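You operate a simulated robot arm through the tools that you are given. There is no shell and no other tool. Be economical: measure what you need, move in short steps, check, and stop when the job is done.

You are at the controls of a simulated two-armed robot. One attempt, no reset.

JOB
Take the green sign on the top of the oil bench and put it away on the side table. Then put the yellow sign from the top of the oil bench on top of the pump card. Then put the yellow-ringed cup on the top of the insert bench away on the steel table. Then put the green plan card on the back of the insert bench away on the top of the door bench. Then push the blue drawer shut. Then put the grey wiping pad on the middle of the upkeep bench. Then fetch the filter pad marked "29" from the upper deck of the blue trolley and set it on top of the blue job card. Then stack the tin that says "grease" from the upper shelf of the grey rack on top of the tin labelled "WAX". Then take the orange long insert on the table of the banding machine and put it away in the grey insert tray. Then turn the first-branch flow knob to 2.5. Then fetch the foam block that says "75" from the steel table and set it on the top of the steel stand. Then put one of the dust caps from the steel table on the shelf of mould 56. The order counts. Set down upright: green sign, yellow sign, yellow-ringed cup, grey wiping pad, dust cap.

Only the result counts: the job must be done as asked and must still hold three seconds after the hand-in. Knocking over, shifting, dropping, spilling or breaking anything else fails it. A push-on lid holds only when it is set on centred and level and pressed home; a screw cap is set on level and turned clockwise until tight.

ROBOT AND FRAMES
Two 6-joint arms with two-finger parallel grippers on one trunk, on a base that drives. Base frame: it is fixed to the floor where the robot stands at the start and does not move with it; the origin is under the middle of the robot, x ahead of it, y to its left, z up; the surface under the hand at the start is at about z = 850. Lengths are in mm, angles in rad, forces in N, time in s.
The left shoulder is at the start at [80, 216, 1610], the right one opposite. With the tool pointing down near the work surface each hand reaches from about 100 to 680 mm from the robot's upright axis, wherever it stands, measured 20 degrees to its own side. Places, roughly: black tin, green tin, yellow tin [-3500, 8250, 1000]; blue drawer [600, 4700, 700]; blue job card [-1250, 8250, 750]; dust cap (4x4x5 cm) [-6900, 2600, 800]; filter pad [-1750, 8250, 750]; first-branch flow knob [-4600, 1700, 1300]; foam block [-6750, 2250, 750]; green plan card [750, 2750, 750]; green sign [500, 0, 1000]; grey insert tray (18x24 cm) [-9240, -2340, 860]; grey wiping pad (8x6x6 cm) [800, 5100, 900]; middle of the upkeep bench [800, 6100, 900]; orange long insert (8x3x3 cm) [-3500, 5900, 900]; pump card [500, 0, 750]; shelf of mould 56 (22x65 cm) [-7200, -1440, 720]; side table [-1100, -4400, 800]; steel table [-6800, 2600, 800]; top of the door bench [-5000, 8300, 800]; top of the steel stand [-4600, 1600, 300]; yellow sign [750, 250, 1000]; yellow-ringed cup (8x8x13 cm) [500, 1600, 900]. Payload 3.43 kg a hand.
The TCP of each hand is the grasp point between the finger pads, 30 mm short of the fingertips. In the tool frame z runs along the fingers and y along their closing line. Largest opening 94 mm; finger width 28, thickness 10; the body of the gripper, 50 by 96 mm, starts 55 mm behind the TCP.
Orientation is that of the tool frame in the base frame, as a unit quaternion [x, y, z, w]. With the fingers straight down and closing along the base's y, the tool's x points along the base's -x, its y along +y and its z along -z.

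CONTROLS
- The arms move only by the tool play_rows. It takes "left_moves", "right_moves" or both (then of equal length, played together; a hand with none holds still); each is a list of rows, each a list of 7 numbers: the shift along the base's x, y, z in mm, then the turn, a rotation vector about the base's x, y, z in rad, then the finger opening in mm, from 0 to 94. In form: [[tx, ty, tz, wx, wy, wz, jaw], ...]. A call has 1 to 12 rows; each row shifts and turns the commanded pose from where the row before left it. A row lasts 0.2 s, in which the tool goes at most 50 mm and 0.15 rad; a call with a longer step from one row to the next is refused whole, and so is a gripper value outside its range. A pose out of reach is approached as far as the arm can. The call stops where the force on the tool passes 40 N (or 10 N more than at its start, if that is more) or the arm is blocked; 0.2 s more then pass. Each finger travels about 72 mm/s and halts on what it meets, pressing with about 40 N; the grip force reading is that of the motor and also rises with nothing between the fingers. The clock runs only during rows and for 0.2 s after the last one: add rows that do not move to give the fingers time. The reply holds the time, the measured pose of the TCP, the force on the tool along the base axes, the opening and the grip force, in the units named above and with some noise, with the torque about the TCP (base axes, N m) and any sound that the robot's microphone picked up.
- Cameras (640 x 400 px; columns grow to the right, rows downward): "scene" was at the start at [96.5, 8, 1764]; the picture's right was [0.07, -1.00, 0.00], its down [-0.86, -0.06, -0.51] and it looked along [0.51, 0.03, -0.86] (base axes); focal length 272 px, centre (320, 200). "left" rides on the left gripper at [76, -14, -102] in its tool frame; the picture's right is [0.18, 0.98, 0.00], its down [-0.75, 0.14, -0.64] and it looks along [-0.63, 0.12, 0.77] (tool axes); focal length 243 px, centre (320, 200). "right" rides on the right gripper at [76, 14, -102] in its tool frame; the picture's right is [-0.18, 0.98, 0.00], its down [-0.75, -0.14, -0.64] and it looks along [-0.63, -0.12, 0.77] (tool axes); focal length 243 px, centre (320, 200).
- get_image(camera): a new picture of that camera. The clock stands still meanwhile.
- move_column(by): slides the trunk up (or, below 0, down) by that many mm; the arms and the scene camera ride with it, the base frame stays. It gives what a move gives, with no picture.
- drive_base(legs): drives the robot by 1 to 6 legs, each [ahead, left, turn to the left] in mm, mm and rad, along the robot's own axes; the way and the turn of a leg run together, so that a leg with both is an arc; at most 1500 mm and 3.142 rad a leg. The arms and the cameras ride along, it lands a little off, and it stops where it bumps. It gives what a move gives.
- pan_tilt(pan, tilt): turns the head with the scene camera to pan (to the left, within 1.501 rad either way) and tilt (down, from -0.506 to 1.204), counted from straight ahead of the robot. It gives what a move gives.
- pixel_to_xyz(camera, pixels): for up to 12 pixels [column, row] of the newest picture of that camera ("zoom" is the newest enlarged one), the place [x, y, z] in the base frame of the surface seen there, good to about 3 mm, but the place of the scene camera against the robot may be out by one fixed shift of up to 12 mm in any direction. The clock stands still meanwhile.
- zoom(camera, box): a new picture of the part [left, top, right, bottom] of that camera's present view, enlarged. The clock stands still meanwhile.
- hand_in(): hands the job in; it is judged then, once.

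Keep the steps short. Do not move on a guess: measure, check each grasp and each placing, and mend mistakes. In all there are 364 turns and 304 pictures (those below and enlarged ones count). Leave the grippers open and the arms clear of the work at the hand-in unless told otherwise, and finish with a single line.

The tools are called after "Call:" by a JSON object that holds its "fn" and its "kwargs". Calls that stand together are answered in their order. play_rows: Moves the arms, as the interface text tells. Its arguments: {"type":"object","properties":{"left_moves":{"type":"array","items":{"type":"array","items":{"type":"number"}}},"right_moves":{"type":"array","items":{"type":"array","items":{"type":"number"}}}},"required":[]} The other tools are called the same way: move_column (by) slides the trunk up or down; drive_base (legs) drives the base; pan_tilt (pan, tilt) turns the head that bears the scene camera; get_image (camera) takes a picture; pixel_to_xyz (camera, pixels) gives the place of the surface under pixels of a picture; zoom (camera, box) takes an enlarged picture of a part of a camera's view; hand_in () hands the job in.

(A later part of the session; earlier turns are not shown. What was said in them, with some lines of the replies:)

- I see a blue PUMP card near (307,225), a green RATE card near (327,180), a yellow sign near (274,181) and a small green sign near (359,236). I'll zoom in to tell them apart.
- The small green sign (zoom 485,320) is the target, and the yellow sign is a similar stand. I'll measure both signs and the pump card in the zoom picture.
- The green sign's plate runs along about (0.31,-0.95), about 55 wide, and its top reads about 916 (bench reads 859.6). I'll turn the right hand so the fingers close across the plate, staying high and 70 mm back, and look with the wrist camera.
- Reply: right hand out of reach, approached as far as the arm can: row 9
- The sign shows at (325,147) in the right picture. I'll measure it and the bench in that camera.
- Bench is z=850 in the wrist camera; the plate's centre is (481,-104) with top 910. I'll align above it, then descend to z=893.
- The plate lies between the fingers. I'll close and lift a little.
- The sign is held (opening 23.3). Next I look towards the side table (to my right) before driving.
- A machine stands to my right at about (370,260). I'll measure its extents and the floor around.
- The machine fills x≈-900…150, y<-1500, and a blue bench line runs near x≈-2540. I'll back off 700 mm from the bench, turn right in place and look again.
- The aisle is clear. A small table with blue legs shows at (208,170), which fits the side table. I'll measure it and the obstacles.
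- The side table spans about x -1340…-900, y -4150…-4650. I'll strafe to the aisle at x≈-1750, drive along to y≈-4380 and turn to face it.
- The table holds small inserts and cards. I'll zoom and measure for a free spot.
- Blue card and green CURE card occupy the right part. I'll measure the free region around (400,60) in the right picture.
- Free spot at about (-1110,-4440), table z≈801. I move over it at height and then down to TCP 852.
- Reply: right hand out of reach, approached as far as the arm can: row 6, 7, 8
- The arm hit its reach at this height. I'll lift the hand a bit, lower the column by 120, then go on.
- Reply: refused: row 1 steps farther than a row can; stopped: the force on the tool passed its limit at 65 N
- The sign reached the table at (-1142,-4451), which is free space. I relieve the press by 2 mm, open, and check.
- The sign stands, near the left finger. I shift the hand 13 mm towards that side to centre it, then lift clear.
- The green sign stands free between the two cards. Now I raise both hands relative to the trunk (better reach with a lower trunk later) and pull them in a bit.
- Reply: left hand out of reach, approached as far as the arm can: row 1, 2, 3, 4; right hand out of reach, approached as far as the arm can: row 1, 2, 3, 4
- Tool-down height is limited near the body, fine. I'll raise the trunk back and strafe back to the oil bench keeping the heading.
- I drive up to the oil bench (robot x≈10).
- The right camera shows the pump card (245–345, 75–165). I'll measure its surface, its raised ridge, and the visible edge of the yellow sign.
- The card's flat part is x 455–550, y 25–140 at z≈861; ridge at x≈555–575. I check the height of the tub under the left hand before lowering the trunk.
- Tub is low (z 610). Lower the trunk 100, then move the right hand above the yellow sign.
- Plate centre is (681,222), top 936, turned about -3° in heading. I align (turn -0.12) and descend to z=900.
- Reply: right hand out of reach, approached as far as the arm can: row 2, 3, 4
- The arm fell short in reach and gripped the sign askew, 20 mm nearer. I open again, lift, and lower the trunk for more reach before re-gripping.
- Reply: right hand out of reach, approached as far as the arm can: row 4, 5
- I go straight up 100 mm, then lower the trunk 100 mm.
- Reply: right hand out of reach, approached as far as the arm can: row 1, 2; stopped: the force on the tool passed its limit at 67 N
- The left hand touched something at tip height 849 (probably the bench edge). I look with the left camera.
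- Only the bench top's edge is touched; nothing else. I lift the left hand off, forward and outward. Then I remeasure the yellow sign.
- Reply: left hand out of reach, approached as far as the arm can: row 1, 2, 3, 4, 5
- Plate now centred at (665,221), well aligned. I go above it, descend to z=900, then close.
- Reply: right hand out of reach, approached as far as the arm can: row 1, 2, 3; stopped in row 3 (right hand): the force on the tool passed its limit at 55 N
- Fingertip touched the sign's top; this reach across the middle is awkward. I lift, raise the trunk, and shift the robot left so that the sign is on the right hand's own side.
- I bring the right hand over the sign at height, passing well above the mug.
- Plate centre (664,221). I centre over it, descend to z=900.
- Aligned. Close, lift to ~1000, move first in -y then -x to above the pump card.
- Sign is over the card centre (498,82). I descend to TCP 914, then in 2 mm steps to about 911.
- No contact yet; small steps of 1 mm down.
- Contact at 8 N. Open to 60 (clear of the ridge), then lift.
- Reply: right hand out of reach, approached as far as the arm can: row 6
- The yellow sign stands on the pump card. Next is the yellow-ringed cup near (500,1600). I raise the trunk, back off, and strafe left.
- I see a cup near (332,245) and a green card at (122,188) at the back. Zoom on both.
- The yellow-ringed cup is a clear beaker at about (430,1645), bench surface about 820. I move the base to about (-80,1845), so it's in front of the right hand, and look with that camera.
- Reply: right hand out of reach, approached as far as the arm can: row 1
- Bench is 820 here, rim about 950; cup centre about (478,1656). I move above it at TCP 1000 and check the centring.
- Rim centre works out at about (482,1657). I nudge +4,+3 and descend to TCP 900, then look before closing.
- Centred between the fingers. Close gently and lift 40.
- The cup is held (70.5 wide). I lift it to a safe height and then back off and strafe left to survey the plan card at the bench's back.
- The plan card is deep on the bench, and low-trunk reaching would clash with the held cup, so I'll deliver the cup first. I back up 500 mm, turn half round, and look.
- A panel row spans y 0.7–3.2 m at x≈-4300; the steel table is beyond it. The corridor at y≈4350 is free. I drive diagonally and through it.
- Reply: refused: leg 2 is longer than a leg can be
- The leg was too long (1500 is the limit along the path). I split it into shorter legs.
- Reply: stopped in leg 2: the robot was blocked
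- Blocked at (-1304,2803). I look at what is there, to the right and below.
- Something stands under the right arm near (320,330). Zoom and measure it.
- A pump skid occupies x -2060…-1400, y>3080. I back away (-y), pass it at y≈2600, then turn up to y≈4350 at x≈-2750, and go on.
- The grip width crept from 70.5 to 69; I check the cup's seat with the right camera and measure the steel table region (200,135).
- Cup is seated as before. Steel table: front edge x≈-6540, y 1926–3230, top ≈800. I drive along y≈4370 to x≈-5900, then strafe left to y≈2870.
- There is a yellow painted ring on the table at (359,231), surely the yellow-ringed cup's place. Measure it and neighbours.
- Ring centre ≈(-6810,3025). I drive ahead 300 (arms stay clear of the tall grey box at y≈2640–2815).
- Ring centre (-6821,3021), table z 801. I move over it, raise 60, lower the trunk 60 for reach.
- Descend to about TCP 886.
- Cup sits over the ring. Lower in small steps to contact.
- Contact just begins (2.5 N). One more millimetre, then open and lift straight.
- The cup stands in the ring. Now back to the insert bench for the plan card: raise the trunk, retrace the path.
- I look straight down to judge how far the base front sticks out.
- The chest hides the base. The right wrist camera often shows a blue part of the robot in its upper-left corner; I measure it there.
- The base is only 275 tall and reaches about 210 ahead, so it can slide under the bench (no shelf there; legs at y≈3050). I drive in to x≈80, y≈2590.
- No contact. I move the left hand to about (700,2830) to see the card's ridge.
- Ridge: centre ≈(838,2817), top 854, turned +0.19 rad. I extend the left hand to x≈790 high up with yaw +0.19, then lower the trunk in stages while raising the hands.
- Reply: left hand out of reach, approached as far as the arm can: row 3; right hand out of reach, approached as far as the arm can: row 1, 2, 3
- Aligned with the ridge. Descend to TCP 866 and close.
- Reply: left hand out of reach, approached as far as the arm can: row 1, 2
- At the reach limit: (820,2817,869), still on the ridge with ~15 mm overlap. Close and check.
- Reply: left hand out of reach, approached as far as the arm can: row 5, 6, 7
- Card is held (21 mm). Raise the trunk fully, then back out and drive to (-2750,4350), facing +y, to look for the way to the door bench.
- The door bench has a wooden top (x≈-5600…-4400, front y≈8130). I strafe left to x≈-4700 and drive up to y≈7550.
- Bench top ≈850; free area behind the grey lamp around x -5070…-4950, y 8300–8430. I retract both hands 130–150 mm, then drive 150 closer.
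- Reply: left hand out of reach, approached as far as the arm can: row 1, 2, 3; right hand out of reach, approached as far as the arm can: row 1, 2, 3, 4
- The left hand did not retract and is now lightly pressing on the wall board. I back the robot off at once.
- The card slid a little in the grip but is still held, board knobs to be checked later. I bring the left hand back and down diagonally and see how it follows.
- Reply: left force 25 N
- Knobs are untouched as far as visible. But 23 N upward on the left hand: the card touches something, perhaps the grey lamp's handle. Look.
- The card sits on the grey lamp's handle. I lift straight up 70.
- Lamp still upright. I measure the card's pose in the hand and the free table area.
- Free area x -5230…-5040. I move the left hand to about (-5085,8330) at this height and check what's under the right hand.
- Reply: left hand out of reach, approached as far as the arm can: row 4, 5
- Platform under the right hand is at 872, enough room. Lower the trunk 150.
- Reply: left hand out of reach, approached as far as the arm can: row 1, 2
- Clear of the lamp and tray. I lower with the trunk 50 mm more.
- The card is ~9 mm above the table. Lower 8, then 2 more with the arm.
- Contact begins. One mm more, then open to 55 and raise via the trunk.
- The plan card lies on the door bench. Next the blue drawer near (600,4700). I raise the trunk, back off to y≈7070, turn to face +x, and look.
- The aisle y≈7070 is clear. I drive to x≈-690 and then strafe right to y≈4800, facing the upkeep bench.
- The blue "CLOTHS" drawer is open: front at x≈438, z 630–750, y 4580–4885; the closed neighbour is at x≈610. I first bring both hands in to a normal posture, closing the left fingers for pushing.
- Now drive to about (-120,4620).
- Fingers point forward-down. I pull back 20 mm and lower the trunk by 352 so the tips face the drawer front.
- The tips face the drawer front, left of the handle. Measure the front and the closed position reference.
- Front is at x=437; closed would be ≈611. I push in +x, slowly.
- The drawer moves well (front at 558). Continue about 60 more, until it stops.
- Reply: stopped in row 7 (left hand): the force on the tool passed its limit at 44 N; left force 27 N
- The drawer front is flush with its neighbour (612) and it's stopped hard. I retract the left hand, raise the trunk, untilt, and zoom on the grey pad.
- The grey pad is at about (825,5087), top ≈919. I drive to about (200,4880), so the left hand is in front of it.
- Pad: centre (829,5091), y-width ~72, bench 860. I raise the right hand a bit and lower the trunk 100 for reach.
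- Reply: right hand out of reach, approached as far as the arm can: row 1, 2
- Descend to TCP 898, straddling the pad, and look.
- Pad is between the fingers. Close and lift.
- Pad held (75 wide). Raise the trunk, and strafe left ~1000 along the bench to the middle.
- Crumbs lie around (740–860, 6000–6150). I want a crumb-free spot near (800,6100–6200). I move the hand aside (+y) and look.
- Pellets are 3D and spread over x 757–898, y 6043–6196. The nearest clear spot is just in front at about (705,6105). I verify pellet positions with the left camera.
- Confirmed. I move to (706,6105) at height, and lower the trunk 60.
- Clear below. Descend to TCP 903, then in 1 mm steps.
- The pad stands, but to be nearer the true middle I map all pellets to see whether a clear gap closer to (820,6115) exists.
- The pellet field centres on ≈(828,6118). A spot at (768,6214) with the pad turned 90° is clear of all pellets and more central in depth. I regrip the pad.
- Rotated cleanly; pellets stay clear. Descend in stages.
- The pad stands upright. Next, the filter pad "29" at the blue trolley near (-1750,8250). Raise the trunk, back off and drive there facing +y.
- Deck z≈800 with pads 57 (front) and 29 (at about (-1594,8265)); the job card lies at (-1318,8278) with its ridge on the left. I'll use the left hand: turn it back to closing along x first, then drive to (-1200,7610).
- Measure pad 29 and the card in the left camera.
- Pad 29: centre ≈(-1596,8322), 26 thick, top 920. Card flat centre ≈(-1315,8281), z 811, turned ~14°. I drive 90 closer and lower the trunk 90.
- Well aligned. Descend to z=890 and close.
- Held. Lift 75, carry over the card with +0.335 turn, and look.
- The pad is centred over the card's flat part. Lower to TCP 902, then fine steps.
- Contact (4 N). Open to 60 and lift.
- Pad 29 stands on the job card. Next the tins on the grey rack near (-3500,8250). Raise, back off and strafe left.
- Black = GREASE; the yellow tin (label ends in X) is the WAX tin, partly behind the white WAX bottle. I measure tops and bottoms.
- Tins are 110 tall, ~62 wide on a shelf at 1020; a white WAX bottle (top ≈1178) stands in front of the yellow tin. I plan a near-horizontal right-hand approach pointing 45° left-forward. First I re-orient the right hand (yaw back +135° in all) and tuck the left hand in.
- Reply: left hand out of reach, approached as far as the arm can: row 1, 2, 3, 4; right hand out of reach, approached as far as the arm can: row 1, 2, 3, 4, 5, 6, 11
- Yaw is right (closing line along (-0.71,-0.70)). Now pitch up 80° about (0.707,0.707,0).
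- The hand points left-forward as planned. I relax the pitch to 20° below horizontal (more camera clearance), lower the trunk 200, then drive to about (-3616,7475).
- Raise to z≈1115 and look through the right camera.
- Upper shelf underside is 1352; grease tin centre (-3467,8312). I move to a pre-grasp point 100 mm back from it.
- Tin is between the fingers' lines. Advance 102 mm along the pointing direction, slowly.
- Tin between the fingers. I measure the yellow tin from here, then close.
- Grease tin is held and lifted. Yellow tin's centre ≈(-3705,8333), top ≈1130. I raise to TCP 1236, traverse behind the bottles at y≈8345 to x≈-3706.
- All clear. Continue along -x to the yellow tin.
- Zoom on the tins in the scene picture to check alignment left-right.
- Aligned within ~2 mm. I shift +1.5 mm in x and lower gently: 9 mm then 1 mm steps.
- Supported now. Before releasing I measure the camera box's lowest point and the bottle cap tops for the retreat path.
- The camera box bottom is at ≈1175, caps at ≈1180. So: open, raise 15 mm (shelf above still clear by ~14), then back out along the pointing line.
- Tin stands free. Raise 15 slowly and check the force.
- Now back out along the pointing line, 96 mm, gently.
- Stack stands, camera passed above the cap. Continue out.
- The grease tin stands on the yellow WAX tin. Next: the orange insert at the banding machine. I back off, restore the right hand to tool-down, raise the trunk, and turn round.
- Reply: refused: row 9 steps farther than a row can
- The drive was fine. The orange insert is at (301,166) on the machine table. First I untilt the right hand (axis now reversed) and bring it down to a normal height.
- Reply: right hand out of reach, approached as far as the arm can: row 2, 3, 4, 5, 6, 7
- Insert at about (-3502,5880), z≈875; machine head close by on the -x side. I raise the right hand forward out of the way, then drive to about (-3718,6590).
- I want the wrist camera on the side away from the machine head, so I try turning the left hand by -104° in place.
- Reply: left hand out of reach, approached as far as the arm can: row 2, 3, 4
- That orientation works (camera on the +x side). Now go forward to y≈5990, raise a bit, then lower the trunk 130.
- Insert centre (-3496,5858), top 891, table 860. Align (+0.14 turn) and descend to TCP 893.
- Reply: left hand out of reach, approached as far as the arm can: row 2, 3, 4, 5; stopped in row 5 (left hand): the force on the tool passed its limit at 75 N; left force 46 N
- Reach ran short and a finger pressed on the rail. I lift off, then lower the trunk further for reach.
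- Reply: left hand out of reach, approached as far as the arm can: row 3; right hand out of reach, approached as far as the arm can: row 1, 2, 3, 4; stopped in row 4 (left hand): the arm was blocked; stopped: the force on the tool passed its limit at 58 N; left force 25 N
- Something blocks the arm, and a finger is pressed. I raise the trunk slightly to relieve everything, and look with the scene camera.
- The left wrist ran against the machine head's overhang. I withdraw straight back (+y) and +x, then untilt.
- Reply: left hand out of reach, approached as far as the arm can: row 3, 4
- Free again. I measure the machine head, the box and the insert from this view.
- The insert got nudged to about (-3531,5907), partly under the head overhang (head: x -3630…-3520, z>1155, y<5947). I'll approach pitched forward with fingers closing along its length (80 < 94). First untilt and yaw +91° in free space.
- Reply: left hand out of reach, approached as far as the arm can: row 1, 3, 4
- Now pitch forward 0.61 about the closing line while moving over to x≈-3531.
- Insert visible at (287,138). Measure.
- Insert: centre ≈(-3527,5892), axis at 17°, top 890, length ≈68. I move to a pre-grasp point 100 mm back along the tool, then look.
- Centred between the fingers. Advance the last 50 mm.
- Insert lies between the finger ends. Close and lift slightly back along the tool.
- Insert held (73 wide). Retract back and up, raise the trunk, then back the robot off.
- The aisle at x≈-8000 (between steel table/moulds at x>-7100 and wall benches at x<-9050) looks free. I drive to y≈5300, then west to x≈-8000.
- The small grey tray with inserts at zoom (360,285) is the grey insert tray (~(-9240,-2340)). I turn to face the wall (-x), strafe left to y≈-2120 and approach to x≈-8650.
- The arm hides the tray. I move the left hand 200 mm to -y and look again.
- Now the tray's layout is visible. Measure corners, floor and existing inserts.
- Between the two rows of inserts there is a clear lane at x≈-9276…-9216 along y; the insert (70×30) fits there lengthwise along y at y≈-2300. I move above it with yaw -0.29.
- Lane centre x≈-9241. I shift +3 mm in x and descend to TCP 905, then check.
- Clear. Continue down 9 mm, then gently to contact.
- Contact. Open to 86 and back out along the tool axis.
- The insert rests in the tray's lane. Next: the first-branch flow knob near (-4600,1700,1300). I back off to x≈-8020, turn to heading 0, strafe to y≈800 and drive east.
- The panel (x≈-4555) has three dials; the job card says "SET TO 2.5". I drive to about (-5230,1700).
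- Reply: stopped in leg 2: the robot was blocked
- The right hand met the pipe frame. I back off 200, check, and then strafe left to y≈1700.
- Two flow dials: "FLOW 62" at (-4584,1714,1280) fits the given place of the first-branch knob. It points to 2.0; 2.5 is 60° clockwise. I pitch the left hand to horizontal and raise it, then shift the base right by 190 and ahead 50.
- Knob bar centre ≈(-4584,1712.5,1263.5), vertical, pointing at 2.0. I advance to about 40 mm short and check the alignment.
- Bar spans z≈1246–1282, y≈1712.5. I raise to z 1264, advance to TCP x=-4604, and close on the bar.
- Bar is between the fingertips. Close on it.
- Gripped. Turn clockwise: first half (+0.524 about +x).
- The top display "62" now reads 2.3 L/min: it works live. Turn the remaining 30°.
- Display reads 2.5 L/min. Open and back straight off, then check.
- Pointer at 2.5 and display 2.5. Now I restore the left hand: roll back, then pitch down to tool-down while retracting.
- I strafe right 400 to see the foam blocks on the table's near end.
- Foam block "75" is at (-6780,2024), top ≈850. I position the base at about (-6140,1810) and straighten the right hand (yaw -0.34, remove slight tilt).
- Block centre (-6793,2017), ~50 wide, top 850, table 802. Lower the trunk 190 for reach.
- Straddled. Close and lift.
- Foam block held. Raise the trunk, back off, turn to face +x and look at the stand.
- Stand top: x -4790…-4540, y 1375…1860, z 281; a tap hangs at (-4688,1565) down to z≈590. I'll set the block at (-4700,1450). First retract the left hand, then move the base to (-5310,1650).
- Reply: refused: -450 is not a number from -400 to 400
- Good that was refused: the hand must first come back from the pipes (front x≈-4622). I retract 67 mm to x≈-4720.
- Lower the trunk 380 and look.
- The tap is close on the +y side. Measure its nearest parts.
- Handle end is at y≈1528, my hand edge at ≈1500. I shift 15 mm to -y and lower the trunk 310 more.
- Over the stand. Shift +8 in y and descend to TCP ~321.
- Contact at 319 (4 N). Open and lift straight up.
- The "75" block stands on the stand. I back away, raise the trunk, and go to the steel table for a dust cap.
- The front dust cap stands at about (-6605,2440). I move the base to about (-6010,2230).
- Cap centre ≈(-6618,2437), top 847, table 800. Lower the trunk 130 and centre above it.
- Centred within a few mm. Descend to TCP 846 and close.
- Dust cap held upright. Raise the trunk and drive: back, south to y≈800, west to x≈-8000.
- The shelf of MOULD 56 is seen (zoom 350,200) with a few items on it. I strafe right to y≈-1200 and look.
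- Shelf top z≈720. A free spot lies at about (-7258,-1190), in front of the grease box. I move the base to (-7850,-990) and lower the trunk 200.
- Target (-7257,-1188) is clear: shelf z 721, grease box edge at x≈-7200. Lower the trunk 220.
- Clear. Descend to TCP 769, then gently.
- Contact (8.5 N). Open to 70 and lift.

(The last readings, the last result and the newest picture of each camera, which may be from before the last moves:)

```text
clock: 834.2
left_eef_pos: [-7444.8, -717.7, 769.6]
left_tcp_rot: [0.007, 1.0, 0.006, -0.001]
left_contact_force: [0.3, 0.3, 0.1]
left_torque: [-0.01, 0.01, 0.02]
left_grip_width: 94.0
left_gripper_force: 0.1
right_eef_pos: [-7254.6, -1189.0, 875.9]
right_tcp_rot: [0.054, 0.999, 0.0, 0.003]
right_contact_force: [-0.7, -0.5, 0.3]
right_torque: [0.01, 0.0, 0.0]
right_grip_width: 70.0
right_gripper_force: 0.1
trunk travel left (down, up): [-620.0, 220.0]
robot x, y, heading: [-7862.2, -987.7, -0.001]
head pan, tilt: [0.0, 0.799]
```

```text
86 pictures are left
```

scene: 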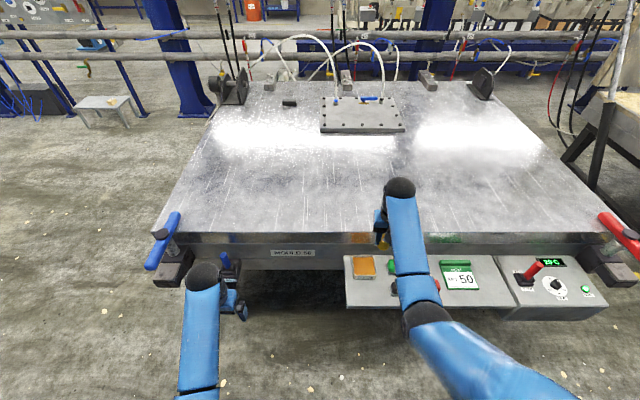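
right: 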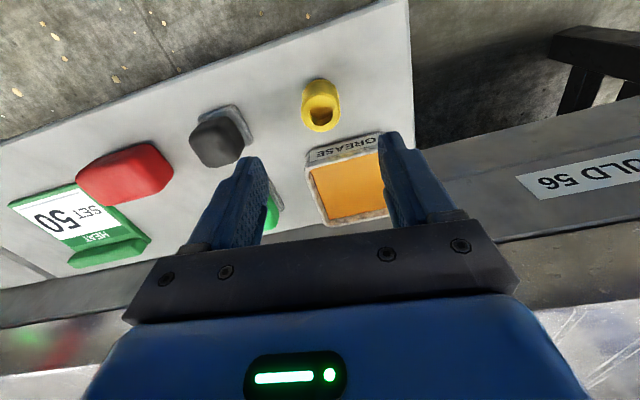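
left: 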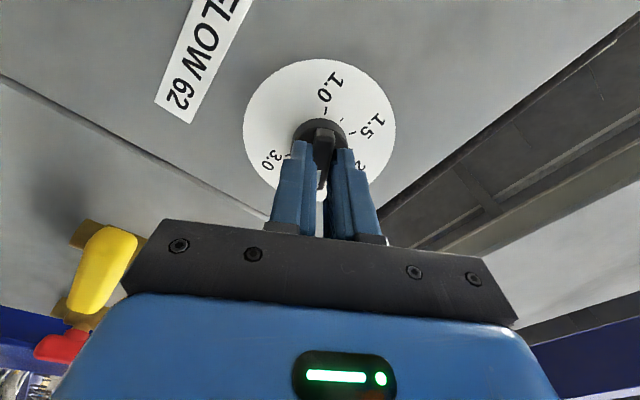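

The dust cap stands upright on the shelf. I raise the trunk, back away, open the grippers, then hand in.

Call:
{"fn": "move_column", "kwargs": {"by": 220}}

Call:
{"fn": "drive_base", "kwargs": {"legs": [[-250, 0, 0]]}}

Call:
{"fn": "play_rows", "kwargs": {"right_moves": [[0, 0, 0, 0, 0, 0, 94], [0, 0, 0, 0, 0, 0, 94]]}}

Call:
{"fn": "get_image", "kwargs": {"camera": "scene"}}

```text
clock: 836.5
left_eef_pos: [-7444.7, -717.7, 989.1]
left_tcp_rot: [0.006, 1.0, 0.005, 0.0]
left_contact_force: [0.2, -0.7, 0.1]
left_torque: [-0.01, -0.01, -0.01]
left_grip_width: 93.9
left_gripper_force: 0.0
right_eef_pos: [-7255.0, -1189.4, 1094.9]
right_tcp_rot: [0.055, 0.998, 0.001, 0.003]
right_contact_force: [-0.2, 0.1, -0.4]
right_torque: [-0.01, 0.01, -0.03]
right_grip_width: 70.0
right_gripper_force: 0.2
trunk travel left (down, up): [-840.0, 0.0]
robot x, y, heading: [-7864.1, -988.3, 0.001]
head pan, tilt: [0.0, 0.799]
```

```text
clock: 838.3
left_eef_pos: [-7689.4, -718.6, 987.1]
left_tcp_rot: [0.007, 1.0, 0.005, -0.001]
left_contact_force: [0.1, 0.0, -0.5]
left_torque: [-0.02, 0.0, -0.02]
left_grip_width: 93.9
left_gripper_force: 0.1
right_eef_pos: [-7502.3, -1189.0, 1093.8]
right_tcp_rot: [0.056, 0.998, 0.001, 0.001]
right_contact_force: [-0.1, -0.1, 0.0]
right_torque: [0.01, 0.07, -0.01]
right_grip_width: 69.9
right_gripper_force: 0.0
trunk travel left (down, up): [-840.0, 0.0]
robot x, y, heading: [-8114.0, -987.2, -0.002]
head pan, tilt: [0.0, 0.799]
```

```text
clock: 838.9
left_eef_pos: [-7691.5, -718.6, 988.5]
left_tcp_rot: [0.008, 1.0, 0.005, 0.0]
left_contact_force: [0.4, -0.3, -0.8]
left_torque: [0.01, 0.01, 0.0]
left_grip_width: 93.8
left_gripper_force: 0.0
right_eef_pos: [-7502.9, -1190.1, 1094.7]
right_tcp_rot: [0.056, 0.998, 0.0, 0.002]
right_contact_force: [1.0, -0.3, 0.0]
right_torque: [0.0, 0.01, 0.03]
right_grip_width: 94.1
right_gripper_force: 0.0
trunk travel left (down, up): [-840.0, 0.0]
robot x, y, heading: [-8114.3, -990.2, -0.003]
head pan, tilt: [0.0, 0.799]
```

```text
85 pictures are left
```

scene: 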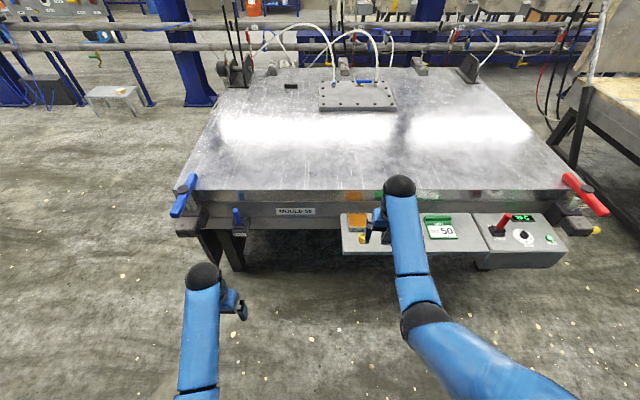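

The cap stands on the shelf, the foam block shows on the stand, and both grippers are open and clear of the work. Handing in.

Call:
{"fn": "hand_in", "kwargs": {}}

```text
The job is handed in.
```

All twelve steps were carried out in the order given and the job is handed in, though no result came back; two doubts: the grey wiping pad stands about 100 mm off the middle of the upkeep bench to avoid loose pellets there, and on the way the base bumped a pump skid and the plan card brushed the "MOULDS TODAY" board (no visible change to the board; the skid was not checked).
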